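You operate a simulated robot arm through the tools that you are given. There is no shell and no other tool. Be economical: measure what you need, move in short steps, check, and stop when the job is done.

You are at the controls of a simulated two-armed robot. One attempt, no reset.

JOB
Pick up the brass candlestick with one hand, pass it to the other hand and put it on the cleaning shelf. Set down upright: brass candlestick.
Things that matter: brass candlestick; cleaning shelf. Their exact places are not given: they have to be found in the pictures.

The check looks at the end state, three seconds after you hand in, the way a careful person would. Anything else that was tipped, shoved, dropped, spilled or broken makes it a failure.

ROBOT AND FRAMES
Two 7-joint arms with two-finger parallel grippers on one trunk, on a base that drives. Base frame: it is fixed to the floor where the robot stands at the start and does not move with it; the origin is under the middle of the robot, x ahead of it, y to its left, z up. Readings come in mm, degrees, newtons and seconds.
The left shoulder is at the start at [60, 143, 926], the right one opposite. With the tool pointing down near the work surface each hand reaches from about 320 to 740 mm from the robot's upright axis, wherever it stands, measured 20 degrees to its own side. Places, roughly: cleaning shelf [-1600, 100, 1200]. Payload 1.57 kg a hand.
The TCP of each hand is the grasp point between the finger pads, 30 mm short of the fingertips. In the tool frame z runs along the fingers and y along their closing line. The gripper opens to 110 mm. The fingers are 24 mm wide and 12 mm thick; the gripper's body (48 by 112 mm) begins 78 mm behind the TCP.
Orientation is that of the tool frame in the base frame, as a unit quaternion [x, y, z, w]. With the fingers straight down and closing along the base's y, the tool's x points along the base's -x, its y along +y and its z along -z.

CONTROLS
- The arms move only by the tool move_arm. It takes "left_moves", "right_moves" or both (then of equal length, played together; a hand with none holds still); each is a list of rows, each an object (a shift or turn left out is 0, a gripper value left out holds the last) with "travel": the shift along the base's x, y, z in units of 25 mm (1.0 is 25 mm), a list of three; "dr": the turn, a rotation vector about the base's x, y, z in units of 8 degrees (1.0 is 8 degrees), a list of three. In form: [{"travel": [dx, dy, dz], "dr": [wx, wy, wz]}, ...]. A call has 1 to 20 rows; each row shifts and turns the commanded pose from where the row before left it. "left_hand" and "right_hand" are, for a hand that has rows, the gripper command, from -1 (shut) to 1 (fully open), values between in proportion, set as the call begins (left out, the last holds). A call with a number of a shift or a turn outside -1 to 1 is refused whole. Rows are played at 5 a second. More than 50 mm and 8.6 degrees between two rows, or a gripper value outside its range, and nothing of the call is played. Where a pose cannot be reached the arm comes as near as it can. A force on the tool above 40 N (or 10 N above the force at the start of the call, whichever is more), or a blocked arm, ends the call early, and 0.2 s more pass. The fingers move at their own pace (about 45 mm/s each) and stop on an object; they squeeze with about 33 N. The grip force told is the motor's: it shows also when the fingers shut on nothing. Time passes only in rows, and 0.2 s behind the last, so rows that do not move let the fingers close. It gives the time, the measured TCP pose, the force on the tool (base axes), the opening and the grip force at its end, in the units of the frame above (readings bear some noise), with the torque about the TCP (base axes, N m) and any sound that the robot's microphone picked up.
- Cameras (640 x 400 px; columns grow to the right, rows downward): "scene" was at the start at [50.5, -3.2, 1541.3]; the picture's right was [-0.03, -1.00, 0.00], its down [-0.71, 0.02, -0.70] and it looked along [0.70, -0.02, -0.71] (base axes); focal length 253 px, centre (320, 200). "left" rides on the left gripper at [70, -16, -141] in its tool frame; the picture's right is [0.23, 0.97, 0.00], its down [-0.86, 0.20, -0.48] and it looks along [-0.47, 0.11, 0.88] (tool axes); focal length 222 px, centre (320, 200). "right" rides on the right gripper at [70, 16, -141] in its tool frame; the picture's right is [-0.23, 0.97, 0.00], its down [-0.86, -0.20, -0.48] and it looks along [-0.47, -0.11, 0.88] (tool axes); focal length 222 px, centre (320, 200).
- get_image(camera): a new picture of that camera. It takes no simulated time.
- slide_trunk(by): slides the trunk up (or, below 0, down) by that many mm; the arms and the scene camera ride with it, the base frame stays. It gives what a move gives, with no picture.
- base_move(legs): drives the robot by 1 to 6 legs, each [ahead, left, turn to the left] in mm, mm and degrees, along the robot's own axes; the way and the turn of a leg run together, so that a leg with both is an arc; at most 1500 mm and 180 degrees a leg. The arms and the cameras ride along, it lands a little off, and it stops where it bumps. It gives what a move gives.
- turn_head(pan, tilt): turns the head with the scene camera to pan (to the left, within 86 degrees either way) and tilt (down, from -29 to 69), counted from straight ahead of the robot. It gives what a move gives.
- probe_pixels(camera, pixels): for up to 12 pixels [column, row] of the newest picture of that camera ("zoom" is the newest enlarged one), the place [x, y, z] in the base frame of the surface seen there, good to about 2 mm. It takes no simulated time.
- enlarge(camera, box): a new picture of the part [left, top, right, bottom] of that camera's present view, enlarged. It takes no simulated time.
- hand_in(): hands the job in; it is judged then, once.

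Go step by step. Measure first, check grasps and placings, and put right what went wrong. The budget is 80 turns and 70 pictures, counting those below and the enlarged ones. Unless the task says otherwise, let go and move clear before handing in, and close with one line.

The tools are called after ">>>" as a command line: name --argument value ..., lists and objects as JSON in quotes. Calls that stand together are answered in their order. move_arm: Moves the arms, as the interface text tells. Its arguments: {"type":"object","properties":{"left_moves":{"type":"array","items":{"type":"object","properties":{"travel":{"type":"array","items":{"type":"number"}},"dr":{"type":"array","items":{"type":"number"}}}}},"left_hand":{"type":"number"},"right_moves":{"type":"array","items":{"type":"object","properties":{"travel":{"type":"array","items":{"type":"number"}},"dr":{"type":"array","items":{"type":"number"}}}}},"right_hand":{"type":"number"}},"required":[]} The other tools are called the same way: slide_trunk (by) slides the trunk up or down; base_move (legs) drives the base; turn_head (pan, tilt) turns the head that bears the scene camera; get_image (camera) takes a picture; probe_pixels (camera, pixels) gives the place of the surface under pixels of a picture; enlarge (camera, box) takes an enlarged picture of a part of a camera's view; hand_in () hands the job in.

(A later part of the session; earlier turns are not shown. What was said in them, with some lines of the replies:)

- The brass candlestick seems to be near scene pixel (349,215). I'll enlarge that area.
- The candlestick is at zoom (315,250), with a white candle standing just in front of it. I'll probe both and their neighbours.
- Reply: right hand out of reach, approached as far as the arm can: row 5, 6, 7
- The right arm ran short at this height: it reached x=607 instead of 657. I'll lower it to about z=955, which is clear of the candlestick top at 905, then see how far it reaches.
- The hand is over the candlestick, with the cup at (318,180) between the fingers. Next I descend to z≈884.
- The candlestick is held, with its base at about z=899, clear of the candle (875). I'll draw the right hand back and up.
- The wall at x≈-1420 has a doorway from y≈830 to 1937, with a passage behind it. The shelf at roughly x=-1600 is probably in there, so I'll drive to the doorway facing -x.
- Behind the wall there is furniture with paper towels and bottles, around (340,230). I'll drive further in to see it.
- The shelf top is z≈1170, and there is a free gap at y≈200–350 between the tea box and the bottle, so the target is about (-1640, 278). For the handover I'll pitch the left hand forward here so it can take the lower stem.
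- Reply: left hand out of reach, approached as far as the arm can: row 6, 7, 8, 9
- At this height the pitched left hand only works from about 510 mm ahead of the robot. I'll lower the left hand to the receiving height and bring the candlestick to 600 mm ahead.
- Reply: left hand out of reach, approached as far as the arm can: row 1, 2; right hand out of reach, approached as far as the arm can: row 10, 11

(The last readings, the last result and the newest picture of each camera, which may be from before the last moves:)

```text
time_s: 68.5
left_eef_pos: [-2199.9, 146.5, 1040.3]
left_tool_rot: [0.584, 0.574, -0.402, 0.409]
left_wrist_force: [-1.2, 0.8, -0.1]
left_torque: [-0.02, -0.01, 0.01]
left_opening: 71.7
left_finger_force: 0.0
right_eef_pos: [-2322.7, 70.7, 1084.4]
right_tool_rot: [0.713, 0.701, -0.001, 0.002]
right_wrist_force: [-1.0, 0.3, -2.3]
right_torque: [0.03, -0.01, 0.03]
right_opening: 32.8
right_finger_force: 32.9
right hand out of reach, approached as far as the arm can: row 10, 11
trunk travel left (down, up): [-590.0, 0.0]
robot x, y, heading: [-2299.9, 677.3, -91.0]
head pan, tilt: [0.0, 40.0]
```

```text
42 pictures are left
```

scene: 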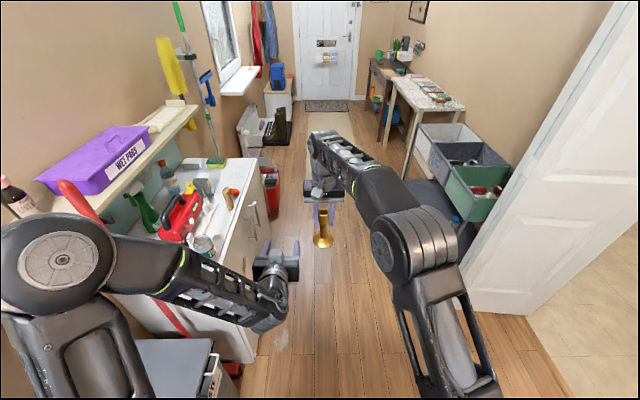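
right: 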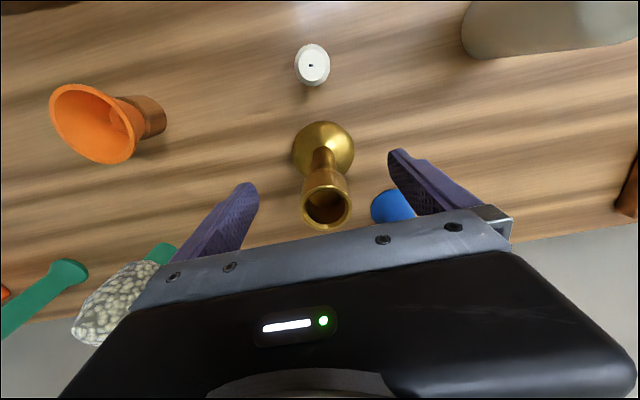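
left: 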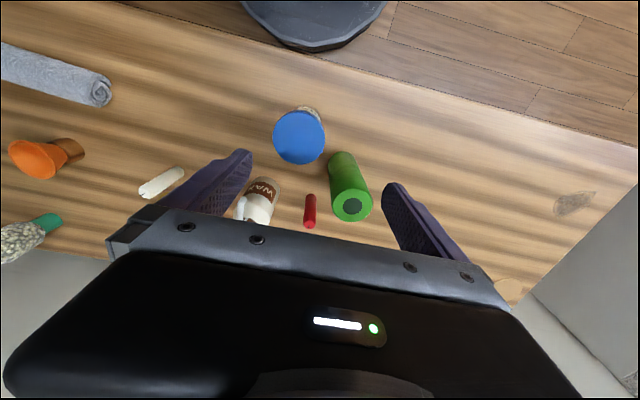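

>>> move_arm --left_moves '[{"travel": [-0.82, 0, -0.1]}, {"travel": [-0.82, 0, -0.1]}, {"travel": [-0.82, 0, -0.1]}, {"travel": [-0.82, 0, -0.1]}, {"travel": [-0.82, 0, 0]}, {"travel": [-0.8, 0, 0]}, {}]'

>>> get_image --camera "left"

>>> get_image --camera "scene"

```text
time_s: 70.0
left_eef_pos: [-2322.7, 146.5, 1028.7]
left_tool_rot: [0.584, 0.574, -0.403, 0.409]
left_wrist_force: [-0.4, 0.4, 0.2]
left_torque: [0.01, 0.02, 0.02]
left_opening: 71.6
left_finger_force: 0.1
right_eef_pos: [-2321.8, 71.7, 1083.3]
right_tool_rot: [0.713, 0.702, -0.001, 0.002]
right_wrist_force: [0.7, -0.3, -2.1]
right_torque: [0.0, -0.02, -0.04]
right_opening: 32.6
right_finger_force: 32.9
trunk travel left (down, up): [-590.0, 0.0]
robot x, y, heading: [-2305.2, 670.9, -90.9]
head pan, tilt: [0.0, 40.0]
```

```text
41 pictures are left
```

left: 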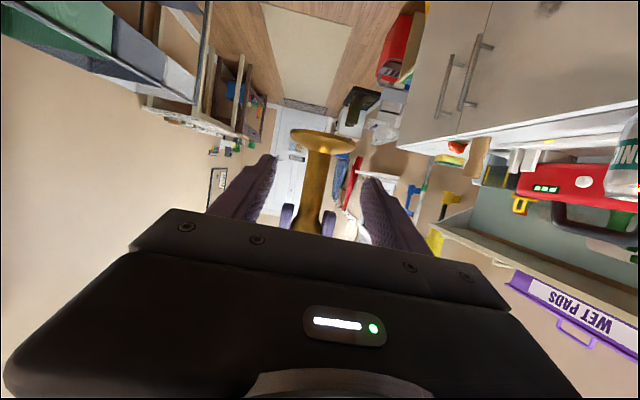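

```text
40 pictures are left
```

scene: 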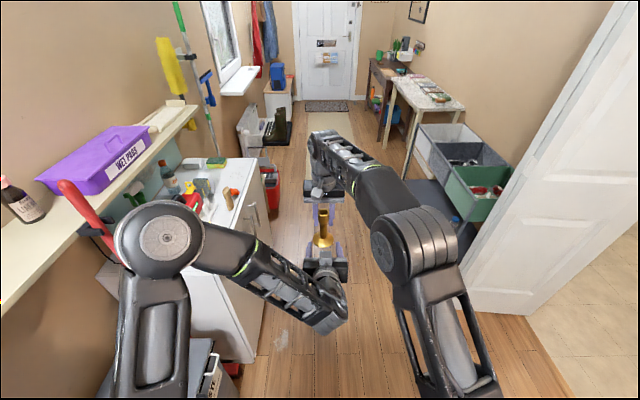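

The stem is lined up between the left fingers at (317,170) in the inverted left view. I'll advance 75 mm.

>>> move_arm --left_moves '[{"travel": [0, -0.75, 0]}, {"travel": [0, -0.75, 0]}, {"travel": [0, -0.75, 0]}, {"travel": [0, -0.75, 0]}, {}]'

>>> get_image --camera "left"

```text
time_s: 71.2
left_eef_pos: [-2322.7, 71.3, 1030.9]
left_tool_rot: [0.584, 0.574, -0.402, 0.409]
left_wrist_force: [0.1, 0.2, 0.0]
left_torque: [-0.02, 0.02, 0.01]
left_opening: 71.6
left_finger_force: 0.1
right_eef_pos: [-2321.9, 72.7, 1084.4]
right_tool_rot: [0.713, 0.701, -0.001, 0.002]
right_wrist_force: [0.1, 0.7, -1.9]
right_torque: [0.02, -0.03, 0.02]
right_opening: 32.8
right_finger_force: 33.0
trunk travel left (down, up): [-590.0, 0.0]
robot x, y, heading: [-2302.4, 675.1, -90.8]
head pan, tilt: [0.0, 40.0]
```

```text
39 pictures are left
```

left: 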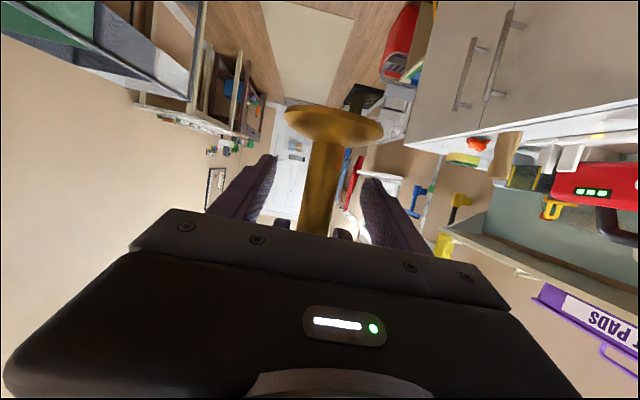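

>>> probe_pixels --camera "left" --pixels '[[320, 180], [318, 220], [305, 180], [336, 180], [330, 140], [285, 115], [380, 130], [334, 125]]'

```text
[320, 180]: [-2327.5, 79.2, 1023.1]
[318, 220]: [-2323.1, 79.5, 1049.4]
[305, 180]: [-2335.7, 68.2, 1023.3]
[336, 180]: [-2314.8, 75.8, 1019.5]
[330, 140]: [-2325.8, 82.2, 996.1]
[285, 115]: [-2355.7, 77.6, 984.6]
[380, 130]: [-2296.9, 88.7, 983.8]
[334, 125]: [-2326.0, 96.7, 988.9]
```

>>> move_arm --left_moves '[{"travel": [-0.08, 0, 0]}, {}, {}, {}, {}, {}, {}]' --left_hand -1

```text
time_s: 72.8
left_eef_pos: [-2324.7, 72.2, 1030.8]
left_tool_rot: [0.584, 0.576, -0.401, 0.409]
left_wrist_force: [13.2, 2.1, 0.0]
left_torque: [-0.06, 0.89, 0.02]
left_opening: 23.2
left_finger_force: 32.9
right_eef_pos: [-2324.3, 72.8, 1084.0]
right_tool_rot: [0.713, 0.701, -0.002, 0.001]
right_wrist_force: [-12.9, -1.3, -2.7]
right_torque: [-0.05, -0.17, -0.05]
right_opening: 32.8
right_finger_force: 32.5
trunk travel left (down, up): [-590.0, 0.0]
robot x, y, heading: [-2299.4, 675.0, -91.2]
head pan, tilt: [0.0, 40.0]
```

>>> move_arm --left_moves '[{"travel": [0.06, 0, 0]}, {}]'

>>> move_arm --right_moves '[{}, {}, {}, {}, {}]' --right_hand 0.5

>>> move_arm --right_moves '[{"travel": [0, 0, 0.9]}, {"travel": [0, 0, 0.9]}, {"travel": [0, 0, 0.9]}, {"travel": [0, 0, 0.9]}, {}]'

>>> get_image --camera "scene"

```text
time_s: 73.5
left_eef_pos: [-2323.1, 71.3, 1029.6]
left_tool_rot: [0.583, 0.575, -0.402, 0.41]
left_wrist_force: [11.5, 4.6, 4.5]
left_torque: [-0.06, 0.84, 0.03]
left_opening: 23.0
left_finger_force: 33.6
right_eef_pos: [-2322.9, 70.8, 1083.7]
right_tool_rot: [0.713, 0.701, -0.001, 0.003]
right_wrist_force: [-12.5, -4.3, -6.6]
right_torque: [-0.21, -0.17, 0.01]
right_opening: 33.0
right_finger_force: 33.3
trunk travel left (down, up): [-590.0, 0.0]
robot x, y, heading: [-2305.5, 675.9, -91.1]
head pan, tilt: [0.0, 40.0]
```

```text
time_s: 74.7
left_eef_pos: [-2323.3, 71.6, 1029.9]
left_tool_rot: [0.585, 0.574, -0.402, 0.408]
left_wrist_force: [-0.9, 0.0, 0.1]
left_torque: [0.01, 0.01, 0.04]
left_opening: 22.9
left_finger_force: 33.7
right_eef_pos: [-2322.1, 71.6, 1083.4]
right_tool_rot: [0.713, 0.701, -0.002, 0.003]
right_wrist_force: [0.0, -0.1, 0.2]
right_torque: [-0.01, 0.0, -0.01]
right_opening: 82.2
right_finger_force: 0.0
trunk travel left (down, up): [-590.0, 0.0]
robot x, y, heading: [-2302.3, 679.3, -90.9]
head pan, tilt: [0.0, 40.0]
```

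```text
time_s: 75.8
left_eef_pos: [-2324.1, 70.9, 1030.1]
left_tool_rot: [0.584, 0.575, -0.402, 0.409]
left_wrist_force: [-0.3, 0.4, 0.0]
left_torque: [0.03, 0.05, 0.02]
left_opening: 22.7
left_finger_force: 33.0
right_eef_pos: [-2322.8, 72.7, 1083.3]
right_tool_rot: [0.713, 0.701, -0.002, 0.002]
right_wrist_force: [0.1, 0.3, -0.3]
right_torque: [0.01, -0.03, -0.01]
right_opening: 82.2
right_finger_force: 0.1
right hand out of reach, approached as far as the arm can: row 1, 2, 3, 4
trunk travel left (down, up): [-590.0, 0.0]
robot x, y, heading: [-2299.4, 672.8, -90.8]
head pan, tilt: [0.0, 40.0]
```

```text
38 pictures are left
```

scene: 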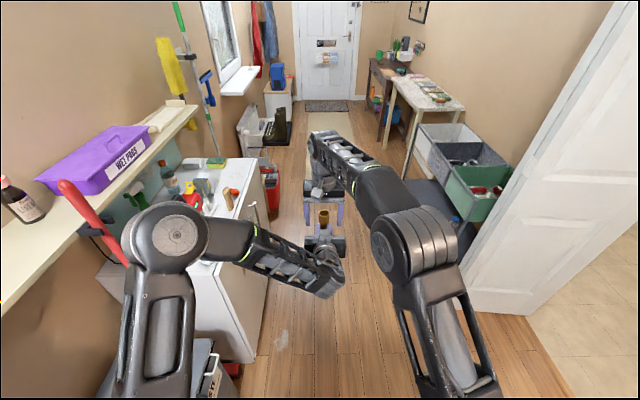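

The left hand holds the stem with an opening of 23. The right hand is at its reach limit and can't rise, so I'll lower the left hand out of it.

>>> move_arm --left_moves '[{"travel": [0, 0, -0.6]}, {"travel": [0, 0, -0.8]}, {"travel": [0, 0, -0.8]}, {"travel": [0, 0, -0.8]}, {"travel": [0, 0, -0.4]}, {}]'

>>> get_image --camera "right"

```text
time_s: 77.2
left_eef_pos: [-2323.1, 70.8, 944.4]
left_tool_rot: [0.584, 0.575, -0.402, 0.409]
left_wrist_force: [0.5, 0.3, 0.5]
left_torque: [0.03, -0.03, 0.01]
left_opening: 22.6
left_finger_force: 33.6
right_eef_pos: [-2322.8, 72.8, 1084.1]
right_tool_rot: [0.713, 0.701, -0.002, 0.002]
right_wrist_force: [0.0, 0.6, -0.4]
right_torque: [-0.01, 0.0, -0.03]
right_opening: 82.5
right_finger_force: 0.0
trunk travel left (down, up): [-590.0, 0.0]
robot x, y, heading: [-2301.9, 674.6, -91.0]
head pan, tilt: [0.0, 40.0]
```

```text
37 pictures are left
```

right: 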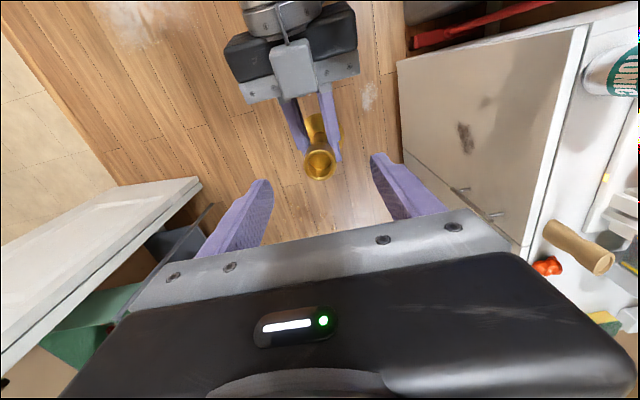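

>>> move_arm --right_moves '[{"travel": [-0.9, 0, 0]}, {"travel": [-0.9, 0, 0]}, {"travel": [-0.9, 0.5, 0]}, {"travel": [-0.9, 0.8, 0]}, {"travel": [-0.9, 0.8, 0]}, {"travel": [-0.9, 0.8, 0]}, {"travel": [-0.5, 0.8, 0]}, {"travel": [0, 0.8, 0]}, {"travel": [0, 0.8, 0]}, {"travel": [0, 0.8, 0]}, {}]'

>>> turn_head --pan -40 --tilt 40

>>> get_image --camera "scene"

```text
time_s: 79.7
left_eef_pos: [-2322.4, 69.0, 944.1]
left_tool_rot: [0.584, 0.575, -0.402, 0.409]
left_wrist_force: [-0.4, -0.1, -0.3]
left_torque: [-0.03, 0.01, 0.02]
left_opening: 22.8
left_finger_force: 33.1
right_eef_pos: [-2470.7, 225.2, 1082.2]
right_tool_rot: [0.713, 0.701, 0.0, 0.0]
right_wrist_force: [-0.3, 0.2, 0.2]
right_torque: [-0.02, 0.0, 0.0]
right_opening: 82.4
right_finger_force: 0.0
trunk travel left (down, up): [-590.0, 0.0]
robot x, y, heading: [-2304.6, 673.3, -91.0]
head pan, tilt: [0.0, 40.0]
```

```text
time_s: 80.7
left_eef_pos: [-2323.0, 71.4, 944.6]
left_tool_rot: [0.584, 0.574, -0.402, 0.409]
left_wrist_force: [0.2, 0.3, -0.6]
left_torque: [0.03, -0.02, 0.0]
left_opening: 23.1
left_finger_force: 33.0
right_eef_pos: [-2469.7, 223.6, 1082.3]
right_tool_rot: [0.714, 0.7, 0.0, 0.001]
right_wrist_force: [0.4, 0.6, 0.1]
right_torque: [0.0, -0.01, 0.0]
right_opening: 82.6
right_finger_force: 0.1
trunk travel left (down, up): [-590.0, 0.0]
robot x, y, heading: [-2304.4, 676.1, -91.0]
head pan, tilt: [-40.0, 40.0]
```

```text
36 pictures are left
```

scene: 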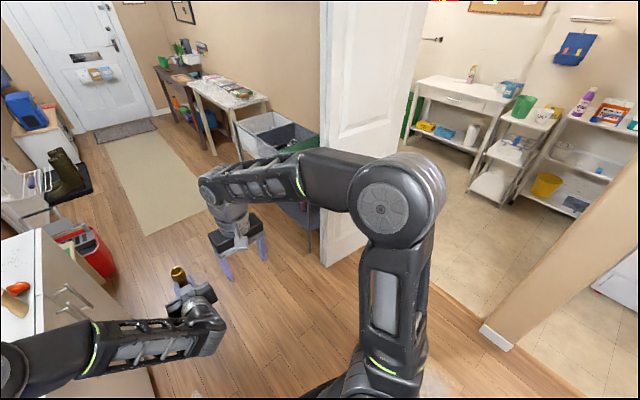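

>>> probe_pixels --camera "scene" --pixels '[[322, 240], [325, 262], [395, 130], [325, 100], [480, 335], [495, 345], [440, 300], [300, 250], [310, 240], [350, 250], [285, 160], [70, 310]]'

```text
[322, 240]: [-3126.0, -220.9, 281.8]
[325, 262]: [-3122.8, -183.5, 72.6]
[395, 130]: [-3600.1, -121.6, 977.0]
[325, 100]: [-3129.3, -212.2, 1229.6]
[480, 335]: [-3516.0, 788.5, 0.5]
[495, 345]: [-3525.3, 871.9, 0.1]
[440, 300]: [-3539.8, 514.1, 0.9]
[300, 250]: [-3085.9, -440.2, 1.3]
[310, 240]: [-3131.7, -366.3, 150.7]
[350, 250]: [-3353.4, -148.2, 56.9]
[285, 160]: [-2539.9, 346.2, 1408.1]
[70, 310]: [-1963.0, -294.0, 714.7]
```

There is plenty of room toward -x (wall at -3530). I'll strafe 500 mm away from the shelf, turn to face it, then slide to y≈200.

>>> base_move --legs '[[0, -500, 0], [0, 0, 91], [0, -470, 0]]'

>>> turn_head --pan 0 --tilt 25

>>> get_image --camera "scene"

```text
time_s: 90.2
left_eef_pos: [-2186.4, 221.0, 943.9]
left_tool_rot: [-0.022, 0.819, 0.025, 0.573]
left_wrist_force: [0.1, -0.4, -0.9]
left_torque: [-0.04, -0.02, -0.01]
left_opening: 23.3
left_finger_force: 32.6
right_eef_pos: [-2329.7, 61.4, 1081.4]
right_tool_rot: [-0.027, 1.0, 0.001, 0.001]
right_wrist_force: [-0.1, 0.4, -0.8]
right_torque: [0.03, 0.0, 0.02]
right_opening: 82.3
right_finger_force: 0.0
trunk travel left (down, up): [-590.0, 0.0]
robot x, y, heading: [-2789.6, 200.5, 3.1]
head pan, tilt: [-40.0, 40.0]
```

```text
time_s: 91.2
left_eef_pos: [-2186.4, 222.2, 944.6]
left_tool_rot: [-0.023, 0.819, 0.026, 0.573]
left_wrist_force: [0.9, 0.2, -1.3]
left_torque: [0.01, 0.01, 0.0]
left_opening: 23.1
left_finger_force: 32.4
right_eef_pos: [-2329.7, 62.8, 1082.5]
right_tool_rot: [-0.027, 1.0, 0.0, 0.0]
right_wrist_force: [0.1, 0.0, 0.8]
right_torque: [0.0, 0.01, -0.03]
right_opening: 82.3
right_finger_force: 0.1
trunk travel left (down, up): [-590.0, 0.0]
robot x, y, heading: [-2790.2, 200.0, 3.0]
head pan, tilt: [0.0, 25.0]
```

```text
35 pictures are left
```

scene: 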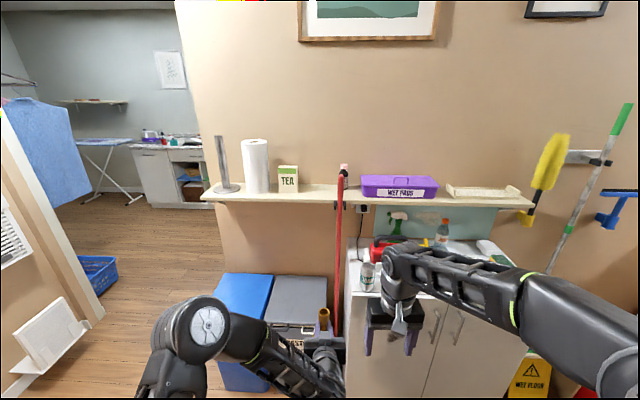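

>>> enlarge --camera "scene" --box '[240, 130, 400, 230]'

>>> probe_pixels --camera "scene" --pixels '[[299, 180], [288, 193], [340, 180], [339, 205], [337, 260], [344, 168], [320, 199], [320, 185], [240, 280], [295, 290], [310, 340], [349, 185]]'

```text
4.00 times, centred on (320, 180) of scene
```

zoom: 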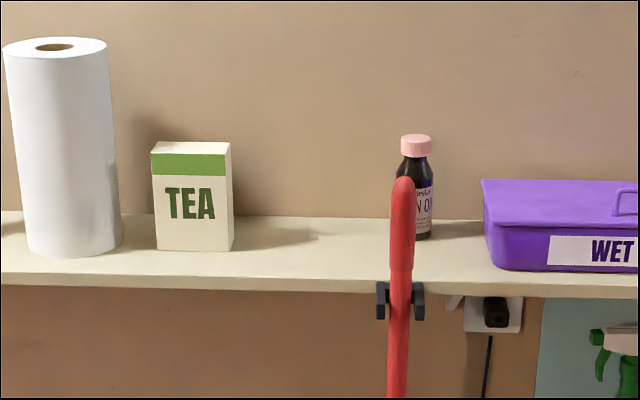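

```text
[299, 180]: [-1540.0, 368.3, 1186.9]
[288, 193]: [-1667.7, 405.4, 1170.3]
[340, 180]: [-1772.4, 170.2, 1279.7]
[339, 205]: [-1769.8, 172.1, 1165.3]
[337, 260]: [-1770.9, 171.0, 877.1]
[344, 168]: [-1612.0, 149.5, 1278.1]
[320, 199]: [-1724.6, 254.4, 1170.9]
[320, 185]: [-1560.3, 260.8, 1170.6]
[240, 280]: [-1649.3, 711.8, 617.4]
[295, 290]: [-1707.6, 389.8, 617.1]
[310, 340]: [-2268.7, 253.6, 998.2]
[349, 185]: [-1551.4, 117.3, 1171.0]
```

>>> move_arm --left_moves '[{"travel": [0, 0, 0.9]}, {"travel": [0, 0, 0.9]}, {"travel": [0, 0, 0.9]}, {"travel": [0, 0, 0.9]}, {"travel": [0, 0, 0.9]}, {"travel": [0, 0, 0.9]}, {"travel": [0, 0, 0.9]}, {"travel": [0, 0, 0.9]}, {"travel": [0, 0, 0.9]}, {"travel": [0, 0, 0.9]}, {"travel": [0, 0, 0.9]}, {"travel": [0, 0, 0.9]}, {"travel": [0, 0, 0.9]}, {"travel": [0, 0, 0.9]}, {}]' --right_moves '[{"travel": [0, -0.6, 0.6]}, {"travel": [0, -0.6, 0.6]}, {"travel": [0, -0.6, 0.6]}, {"travel": [0, -0.6, 0.6]}, {"travel": [-0.6, 0, 0]}, {"travel": [-0.6, 0, 0]}, {"travel": [-0.6, 0, 0]}, {"travel": [-0.6, 0, 0]}, {}, {}, {}, {}, {}, {}, {}]'

>>> base_move --legs '[[0, 0, -3]]'

>>> get_image --camera "left"

>>> get_image --camera "scene"

```text
time_s: 94.4
left_eef_pos: [-2186.3, 219.5, 1258.6]
left_tool_rot: [-0.023, 0.819, 0.026, 0.573]
left_wrist_force: [1.4, -0.8, -2.4]
left_torque: [0.0, -0.01, 0.0]
left_opening: 23.2
left_finger_force: 32.7
right_eef_pos: [-2389.6, 4.1, 1142.4]
right_tool_rot: [-0.027, 1.0, 0.0, 0.0]
right_wrist_force: [0.3, -0.7, -0.4]
right_torque: [-0.03, -0.02, -0.04]
right_opening: 82.3
right_finger_force: 0.0
trunk travel left (down, up): [-590.0, 0.0]
robot x, y, heading: [-2788.1, 199.5, 3.1]
head pan, tilt: [0.0, 25.0]
```

```text
time_s: 95.2
left_eef_pos: [-2186.5, 187.3, 1258.6]
left_tool_rot: [-0.001, 0.819, 0.011, 0.574]
left_wrist_force: [-0.9, 0.8, -2.2]
left_torque: [-0.02, -0.01, -0.02]
left_opening: 23.0
left_finger_force: 33.3
right_eef_pos: [-2401.1, -18.2, 1141.9]
right_tool_rot: [-0.001, 1.0, 0.001, 0.0]
right_wrist_force: [0.1, 0.2, 0.0]
right_torque: [-0.01, 0.01, 0.0]
right_opening: 82.5
right_finger_force: 0.0
trunk travel left (down, up): [-590.0, 0.0]
robot x, y, heading: [-2793.6, 201.1, 0.2]
head pan, tilt: [0.0, 25.0]
```

```text
33 pictures are left
```

left: 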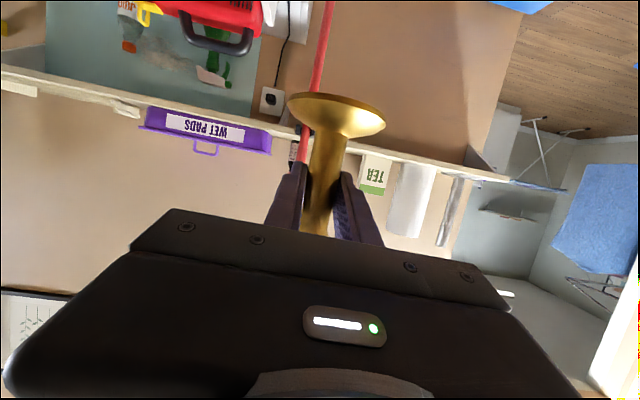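

```text
32 pictures are left
```

scene: 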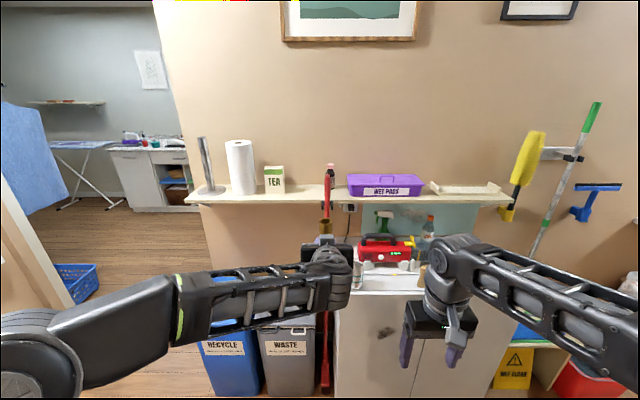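

>>> probe_pixels --camera "scene" --pixels '[[225, 350], [285, 348], [290, 335], [380, 320], [325, 380], [320, 388], [415, 255], [222, 375]]'

>>> base_move --legs '[[0, 91, 0], [400, 0, 0]]'

>>> get_image --camera "scene"

```text
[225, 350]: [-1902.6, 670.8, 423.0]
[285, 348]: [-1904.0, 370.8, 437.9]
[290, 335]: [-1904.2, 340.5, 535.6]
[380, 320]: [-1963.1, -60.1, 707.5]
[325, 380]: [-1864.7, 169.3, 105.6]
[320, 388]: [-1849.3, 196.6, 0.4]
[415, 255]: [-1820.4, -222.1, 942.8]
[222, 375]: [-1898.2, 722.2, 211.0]
```

```text
time_s: 98.5
left_eef_pos: [-1784.3, 282.7, 1256.8]
left_tool_rot: [-0.004, 0.819, 0.012, 0.573]
left_wrist_force: [-0.3, -0.5, -2.8]
left_torque: [0.0, 0.06, 0.03]
left_opening: 23.1
left_finger_force: 33.1
right_eef_pos: [-1998.0, 78.8, 1141.8]
right_tool_rot: [-0.004, 1.0, 0.0, 0.0]
right_wrist_force: [-0.1, 0.1, 0.2]
right_torque: [0.01, 0.03, 0.0]
right_opening: 82.7
right_finger_force: 0.1
trunk travel left (down, up): [-590.0, 0.0]
robot x, y, heading: [-2391.1, 292.1, 0.5]
head pan, tilt: [0.0, 25.0]
```

```text
31 pictures are left
```

scene: 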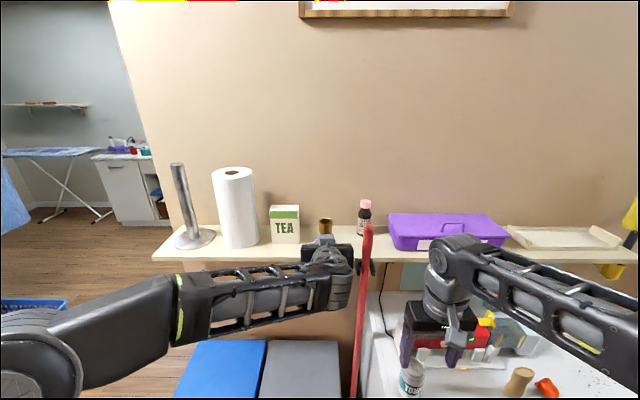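

>>> base_move --legs '[[60, 0, 0]]'

>>> move_arm --left_moves '[{"travel": [0.7, 0, 0]}, {"travel": [0.7, 0, 0]}, {"travel": [0.7, 0, 0]}, {}]'

>>> get_image --camera "scene"

>>> get_image --camera "left"

```text
time_s: 99.4
left_eef_pos: [-1721.9, 285.3, 1257.1]
left_tool_rot: [-0.004, 0.819, 0.012, 0.573]
left_wrist_force: [0.1, -0.1, -2.3]
left_torque: [-0.05, 0.04, 0.0]
left_opening: 23.2
left_finger_force: 32.6
right_eef_pos: [-1935.8, 78.6, 1142.4]
right_tool_rot: [-0.005, 1.0, -0.001, -0.001]
right_wrist_force: [0.8, -0.3, -0.4]
right_torque: [0.03, 0.03, -0.01]
right_opening: 82.3
right_finger_force: 0.0
trunk travel left (down, up): [-590.0, 0.0]
robot x, y, heading: [-2331.5, 292.5, 0.5]
head pan, tilt: [0.0, 25.0]
```

```text
time_s: 100.4
left_eef_pos: [-1672.3, 283.3, 1258.3]
left_tool_rot: [-0.004, 0.819, 0.012, 0.574]
left_wrist_force: [0.6, -0.1, -1.8]
left_torque: [-0.02, 0.01, 0.01]
left_opening: 23.3
left_finger_force: 33.1
right_eef_pos: [-1937.7, 78.5, 1142.3]
right_tool_rot: [-0.003, 1.0, -0.001, 0.0]
right_wrist_force: [0.0, 0.4, 0.3]
right_torque: [0.0, -0.02, -0.01]
right_opening: 82.5
right_finger_force: 0.0
trunk travel left (down, up): [-590.0, 0.0]
robot x, y, heading: [-2331.3, 292.9, 0.3]
head pan, tilt: [0.0, 25.0]
```

```text
30 pictures are left
```

scene: 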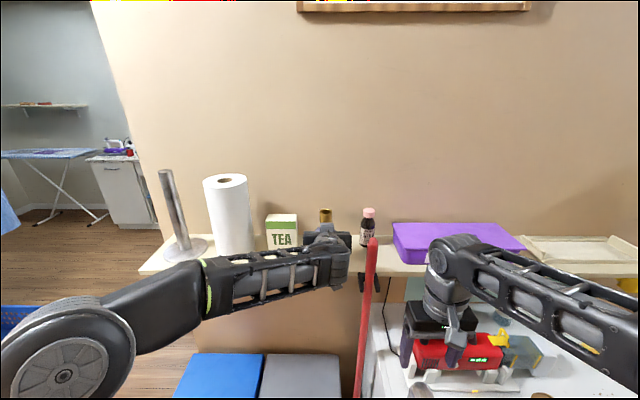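

```text
29 pictures are left
```

left: 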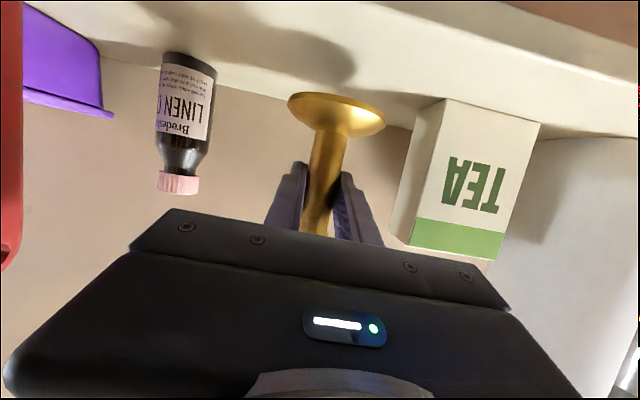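

>>> move_arm --left_moves '[{"travel": [0.8, -0.1, 0]}, {"travel": [0, 0, -0.7]}, {}]'

>>> get_image --camera "left"

>>> probe_pixels --camera "left" --pixels '[[336, 97], [336, 110], [335, 130], [290, 105], [385, 115], [336, 80], [410, 190], [330, 30]]'

```text
time_s: 101.2
left_eef_pos: [-1651.1, 282.0, 1241.2]
left_tool_rot: [-0.004, 0.82, 0.013, 0.573]
left_wrist_force: [0.6, -0.1, -2.7]
left_torque: [0.04, 0.02, 0.01]
left_opening: 23.0
left_finger_force: 32.8
right_eef_pos: [-1938.3, 78.0, 1141.2]
right_tool_rot: [-0.005, 1.0, 0.0, 0.001]
right_wrist_force: [0.3, 0.8, 0.6]
right_torque: [0.01, -0.02, -0.02]
right_opening: 82.5
right_finger_force: 0.1
trunk travel left (down, up): [-590.0, 0.0]
robot x, y, heading: [-2327.9, 293.2, 0.4]
head pan, tilt: [0.0, 25.0]
```

```text
28 pictures are left
```

left: 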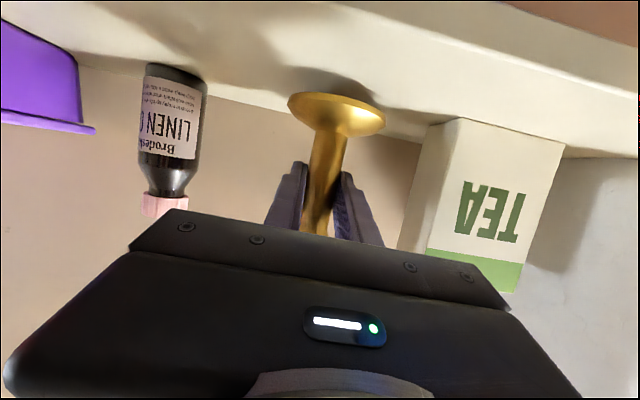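

```text
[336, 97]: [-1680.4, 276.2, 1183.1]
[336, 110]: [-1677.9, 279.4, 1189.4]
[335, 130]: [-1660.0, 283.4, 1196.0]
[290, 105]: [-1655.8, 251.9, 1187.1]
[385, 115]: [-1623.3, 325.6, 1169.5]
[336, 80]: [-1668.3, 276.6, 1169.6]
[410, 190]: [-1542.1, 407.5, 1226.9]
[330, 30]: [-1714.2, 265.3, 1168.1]
```

The base rim is at about 1183–1189 over the shelf at 1169.5. I'll lower in small steps until contact.

>>> move_arm --left_moves '[{"travel": [0, 0, -0.3]}, {"travel": [0, 0, -0.2]}, {}]'

>>> move_arm --left_moves '[{"travel": [0, 0, -0.1]}, {"travel": [0, 0, -0.06]}, {}]'

```text
time_s: 102.0
left_eef_pos: [-1651.6, 282.4, 1228.5]
left_tool_rot: [-0.004, 0.82, 0.013, 0.573]
left_wrist_force: [-0.1, 0.6, 0.4]
left_torque: [-0.03, 0.01, 0.0]
left_opening: 23.1
left_finger_force: 32.5
right_eef_pos: [-1937.6, 78.1, 1142.4]
right_tool_rot: [-0.004, 1.0, 0.0, 0.0]
right_wrist_force: [0.0, 0.6, -0.7]
right_torque: [0.0, 0.0, 0.01]
right_opening: 82.6
right_finger_force: 0.1
trunk travel left (down, up): [-590.0, 0.0]
robot x, y, heading: [-2330.3, 294.6, 0.6]
head pan, tilt: [0.0, 25.0]
```

```text
time_s: 102.8
left_eef_pos: [-1651.0, 282.5, 1228.7]
left_tool_rot: [-0.005, 0.817, 0.013, 0.576]
left_wrist_force: [4.6, 1.5, 21.7]
left_torque: [-0.41, 0.08, 0.07]
left_opening: 23.2
left_finger_force: 33.5
right_eef_pos: [-1939.0, 79.5, 1143.7]
right_tool_rot: [-0.004, 1.0, 0.0, 0.0]
right_wrist_force: [0.3, 1.1, -0.5]
right_torque: [0.01, -0.02, 0.01]
right_opening: 82.6
right_finger_force: 0.0
trunk travel left (down, up): [-590.0, 0.0]
robot x, y, heading: [-2330.4, 289.9, 0.6]
head pan, tilt: [0.0, 25.0]
```

Contact is made at z≈1228. I'll ease off the press and check it is upright before releasing.

>>> move_arm --left_moves '[{"travel": [0, 0, 0.14]}, {}]'

>>> get_image --camera "left"

>>> enlarge --camera "scene" --box '[260, 180, 400, 290]'

```text
time_s: 103.4
left_eef_pos: [-1652.1, 282.5, 1228.1]
left_tool_rot: [-0.005, 0.819, 0.013, 0.574]
left_wrist_force: [1.3, 4.1, 15.3]
left_torque: [-0.36, -0.07, 0.04]
left_opening: 23.3
left_finger_force: 33.2
right_eef_pos: [-1939.1, 79.6, 1142.7]
right_tool_rot: [-0.005, 1.0, 0.0, 0.001]
right_wrist_force: [0.3, 0.3, 0.7]
right_torque: [0.0, 0.01, 0.03]
right_opening: 82.5
right_finger_force: 0.1
trunk travel left (down, up): [-590.0, 0.0]
robot x, y, heading: [-2331.2, 291.7, 0.3]
head pan, tilt: [0.0, 25.0]
```

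```text
27 pictures are left
```

left: 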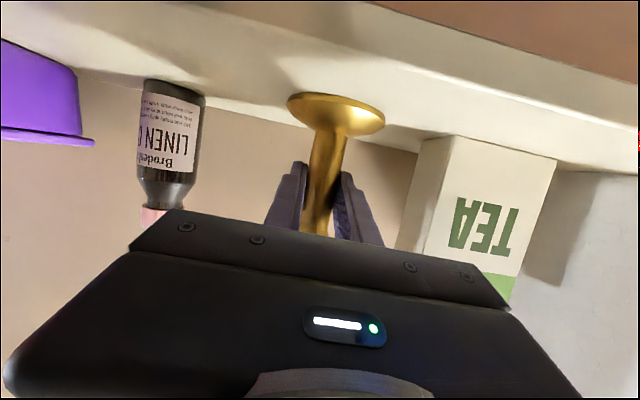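

```text
3.64 times, centred on (330, 235) of scene
```

zoom: 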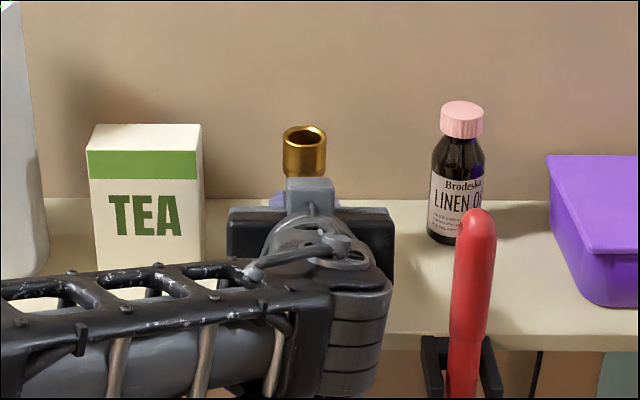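

>>> probe_pixels --camera "left" --pixels '[[292, 104], [380, 120], [335, 97], [338, 112], [345, 85], [312, 110], [364, 118], [332, 135], [316, 225], [330, 170]]'

>>> probe_pixels --camera "zoom" --pixels '[[286, 137], [322, 137], [305, 128], [304, 149], [286, 170], [322, 170], [304, 172]]'

```text
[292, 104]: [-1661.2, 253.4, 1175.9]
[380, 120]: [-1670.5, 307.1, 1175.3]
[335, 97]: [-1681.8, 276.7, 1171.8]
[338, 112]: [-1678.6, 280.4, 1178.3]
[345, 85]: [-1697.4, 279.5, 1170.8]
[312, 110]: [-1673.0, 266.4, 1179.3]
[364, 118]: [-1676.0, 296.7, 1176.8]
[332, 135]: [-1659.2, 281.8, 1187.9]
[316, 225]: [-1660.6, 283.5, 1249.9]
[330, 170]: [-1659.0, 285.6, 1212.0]
```

```text
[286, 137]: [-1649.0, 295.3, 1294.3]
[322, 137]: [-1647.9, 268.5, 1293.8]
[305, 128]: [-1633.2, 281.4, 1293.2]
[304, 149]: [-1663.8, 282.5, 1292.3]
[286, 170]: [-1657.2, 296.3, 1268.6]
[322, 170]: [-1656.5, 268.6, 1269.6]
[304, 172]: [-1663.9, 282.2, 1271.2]
```

It is upright and seated: cup centre (-1648, 282), rim at 1293, base front at -1682. I'll relieve the remaining press a little, then release.

>>> move_arm --left_moves '[{"travel": [0, 0, 0.1]}, {}, {}]'

```text
time_s: 104.2
left_eef_pos: [-1651.1, 282.2, 1229.0]
left_tool_rot: [-0.003, 0.82, 0.012, 0.572]
left_wrist_force: [-0.8, 1.9, 0.2]
left_torque: [-0.02, 0.0, 0.01]
left_opening: 23.0
left_finger_force: 33.1
right_eef_pos: [-1937.5, 79.1, 1142.5]
right_tool_rot: [-0.005, 1.0, 0.0, 0.0]
right_wrist_force: [-0.5, -0.5, 1.0]
right_torque: [0.0, 0.0, -0.01]
right_opening: 82.7
right_finger_force: 0.1
trunk travel left (down, up): [-590.0, 0.0]
robot x, y, heading: [-2331.7, 290.1, 0.4]
head pan, tilt: [0.0, 25.0]
```

Force is near zero. I'll open to about 66 mm, which stays clear of the tea and the broom.

>>> move_arm --left_moves '[{}, {}, {}, {}]' --left_hand 0.2

>>> move_arm --left_moves '[{"travel": [-0.5, 0, 0]}, {"travel": [-0.8, 0, 0]}, {"travel": [-0.8, 0, 0]}, {"travel": [-0.8, 0, 0]}, {}]'

>>> get_image --camera "scene"

```text
time_s: 105.2
left_eef_pos: [-1651.8, 283.6, 1230.2]
left_tool_rot: [-0.004, 0.819, 0.012, 0.574]
left_wrist_force: [-0.8, 0.3, -1.3]
left_torque: [0.01, -0.01, -0.02]
left_opening: 66.0
left_finger_force: 0.2
right_eef_pos: [-1937.1, 77.8, 1142.7]
right_tool_rot: [-0.004, 1.0, 0.0, 0.0]
right_wrist_force: [-0.8, -0.4, 0.0]
right_torque: [0.01, -0.02, 0.01]
right_opening: 82.3
right_finger_force: 0.1
trunk travel left (down, up): [-590.0, 0.0]
robot x, y, heading: [-2329.0, 294.9, 0.6]
head pan, tilt: [0.0, 25.0]
```

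```text
time_s: 106.4
left_eef_pos: [-1725.3, 282.1, 1229.2]
left_tool_rot: [-0.004, 0.82, 0.013, 0.573]
left_wrist_force: [0.2, -0.6, 0.4]
left_torque: [0.0, -0.01, 0.01]
left_opening: 65.9
left_finger_force: 0.1
right_eef_pos: [-1938.1, 78.3, 1142.8]
right_tool_rot: [-0.004, 1.0, 0.0, 0.0]
right_wrist_force: [-0.3, 0.0, -0.5]
right_torque: [0.02, 0.0, 0.03]
right_opening: 82.4
right_finger_force: 0.1
trunk travel left (down, up): [-590.0, 0.0]
robot x, y, heading: [-2327.3, 291.8, 0.4]
head pan, tilt: [0.0, 25.0]
```

```text
25 pictures are left
```

scene: 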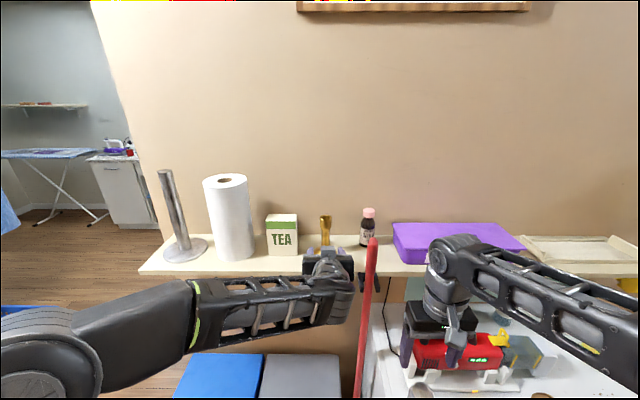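

The candlestick stands upright at (325,230) and the hand is clear of it. I'll back the robot off and confirm.

>>> base_move --legs '[[-250, 0, 0]]'

>>> enlarge --camera "scene" --box '[180, 120, 500, 320]'

```text
time_s: 108.3
left_eef_pos: [-1980.8, 280.6, 1229.5]
left_tool_rot: [-0.005, 0.819, 0.013, 0.574]
left_wrist_force: [0.6, 0.1, 0.8]
left_torque: [-0.05, 0.01, -0.03]
left_opening: 66.0
left_finger_force: 0.0
right_eef_pos: [-2193.0, 77.1, 1143.1]
right_tool_rot: [-0.007, 1.0, 0.0, 0.001]
right_wrist_force: [-0.9, -0.3, 0.0]
right_torque: [0.01, 0.03, 0.0]
right_opening: 82.8
right_finger_force: 0.0
trunk travel left (down, up): [-590.0, 0.0]
robot x, y, heading: [-2585.1, 288.2, 0.3]
head pan, tilt: [0.0, 25.0]
```

```text
2.00 times, centred on (340, 220) of scene
```

zoom: 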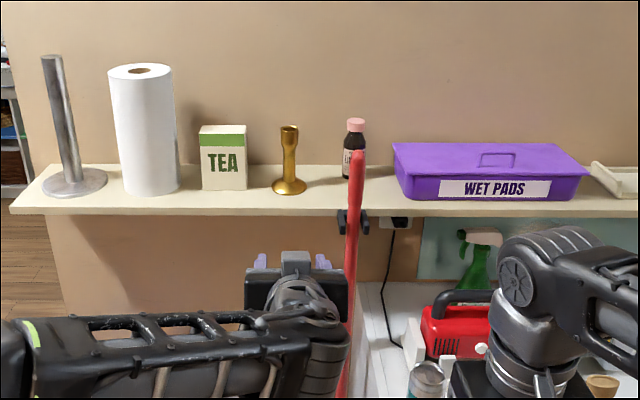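

The candlestick stands upright at zoom (289,160), nothing around it has moved, and both hands are clear. I'm handing in.

>>> hand_in

```text
The job is handed in.
```

The brass candlestick was picked up with the right hand, passed to the left, and now stands upright on the cleaning shelf between the tea box and the bottle, with both hands clear and nothing else disturbed in the last picture.
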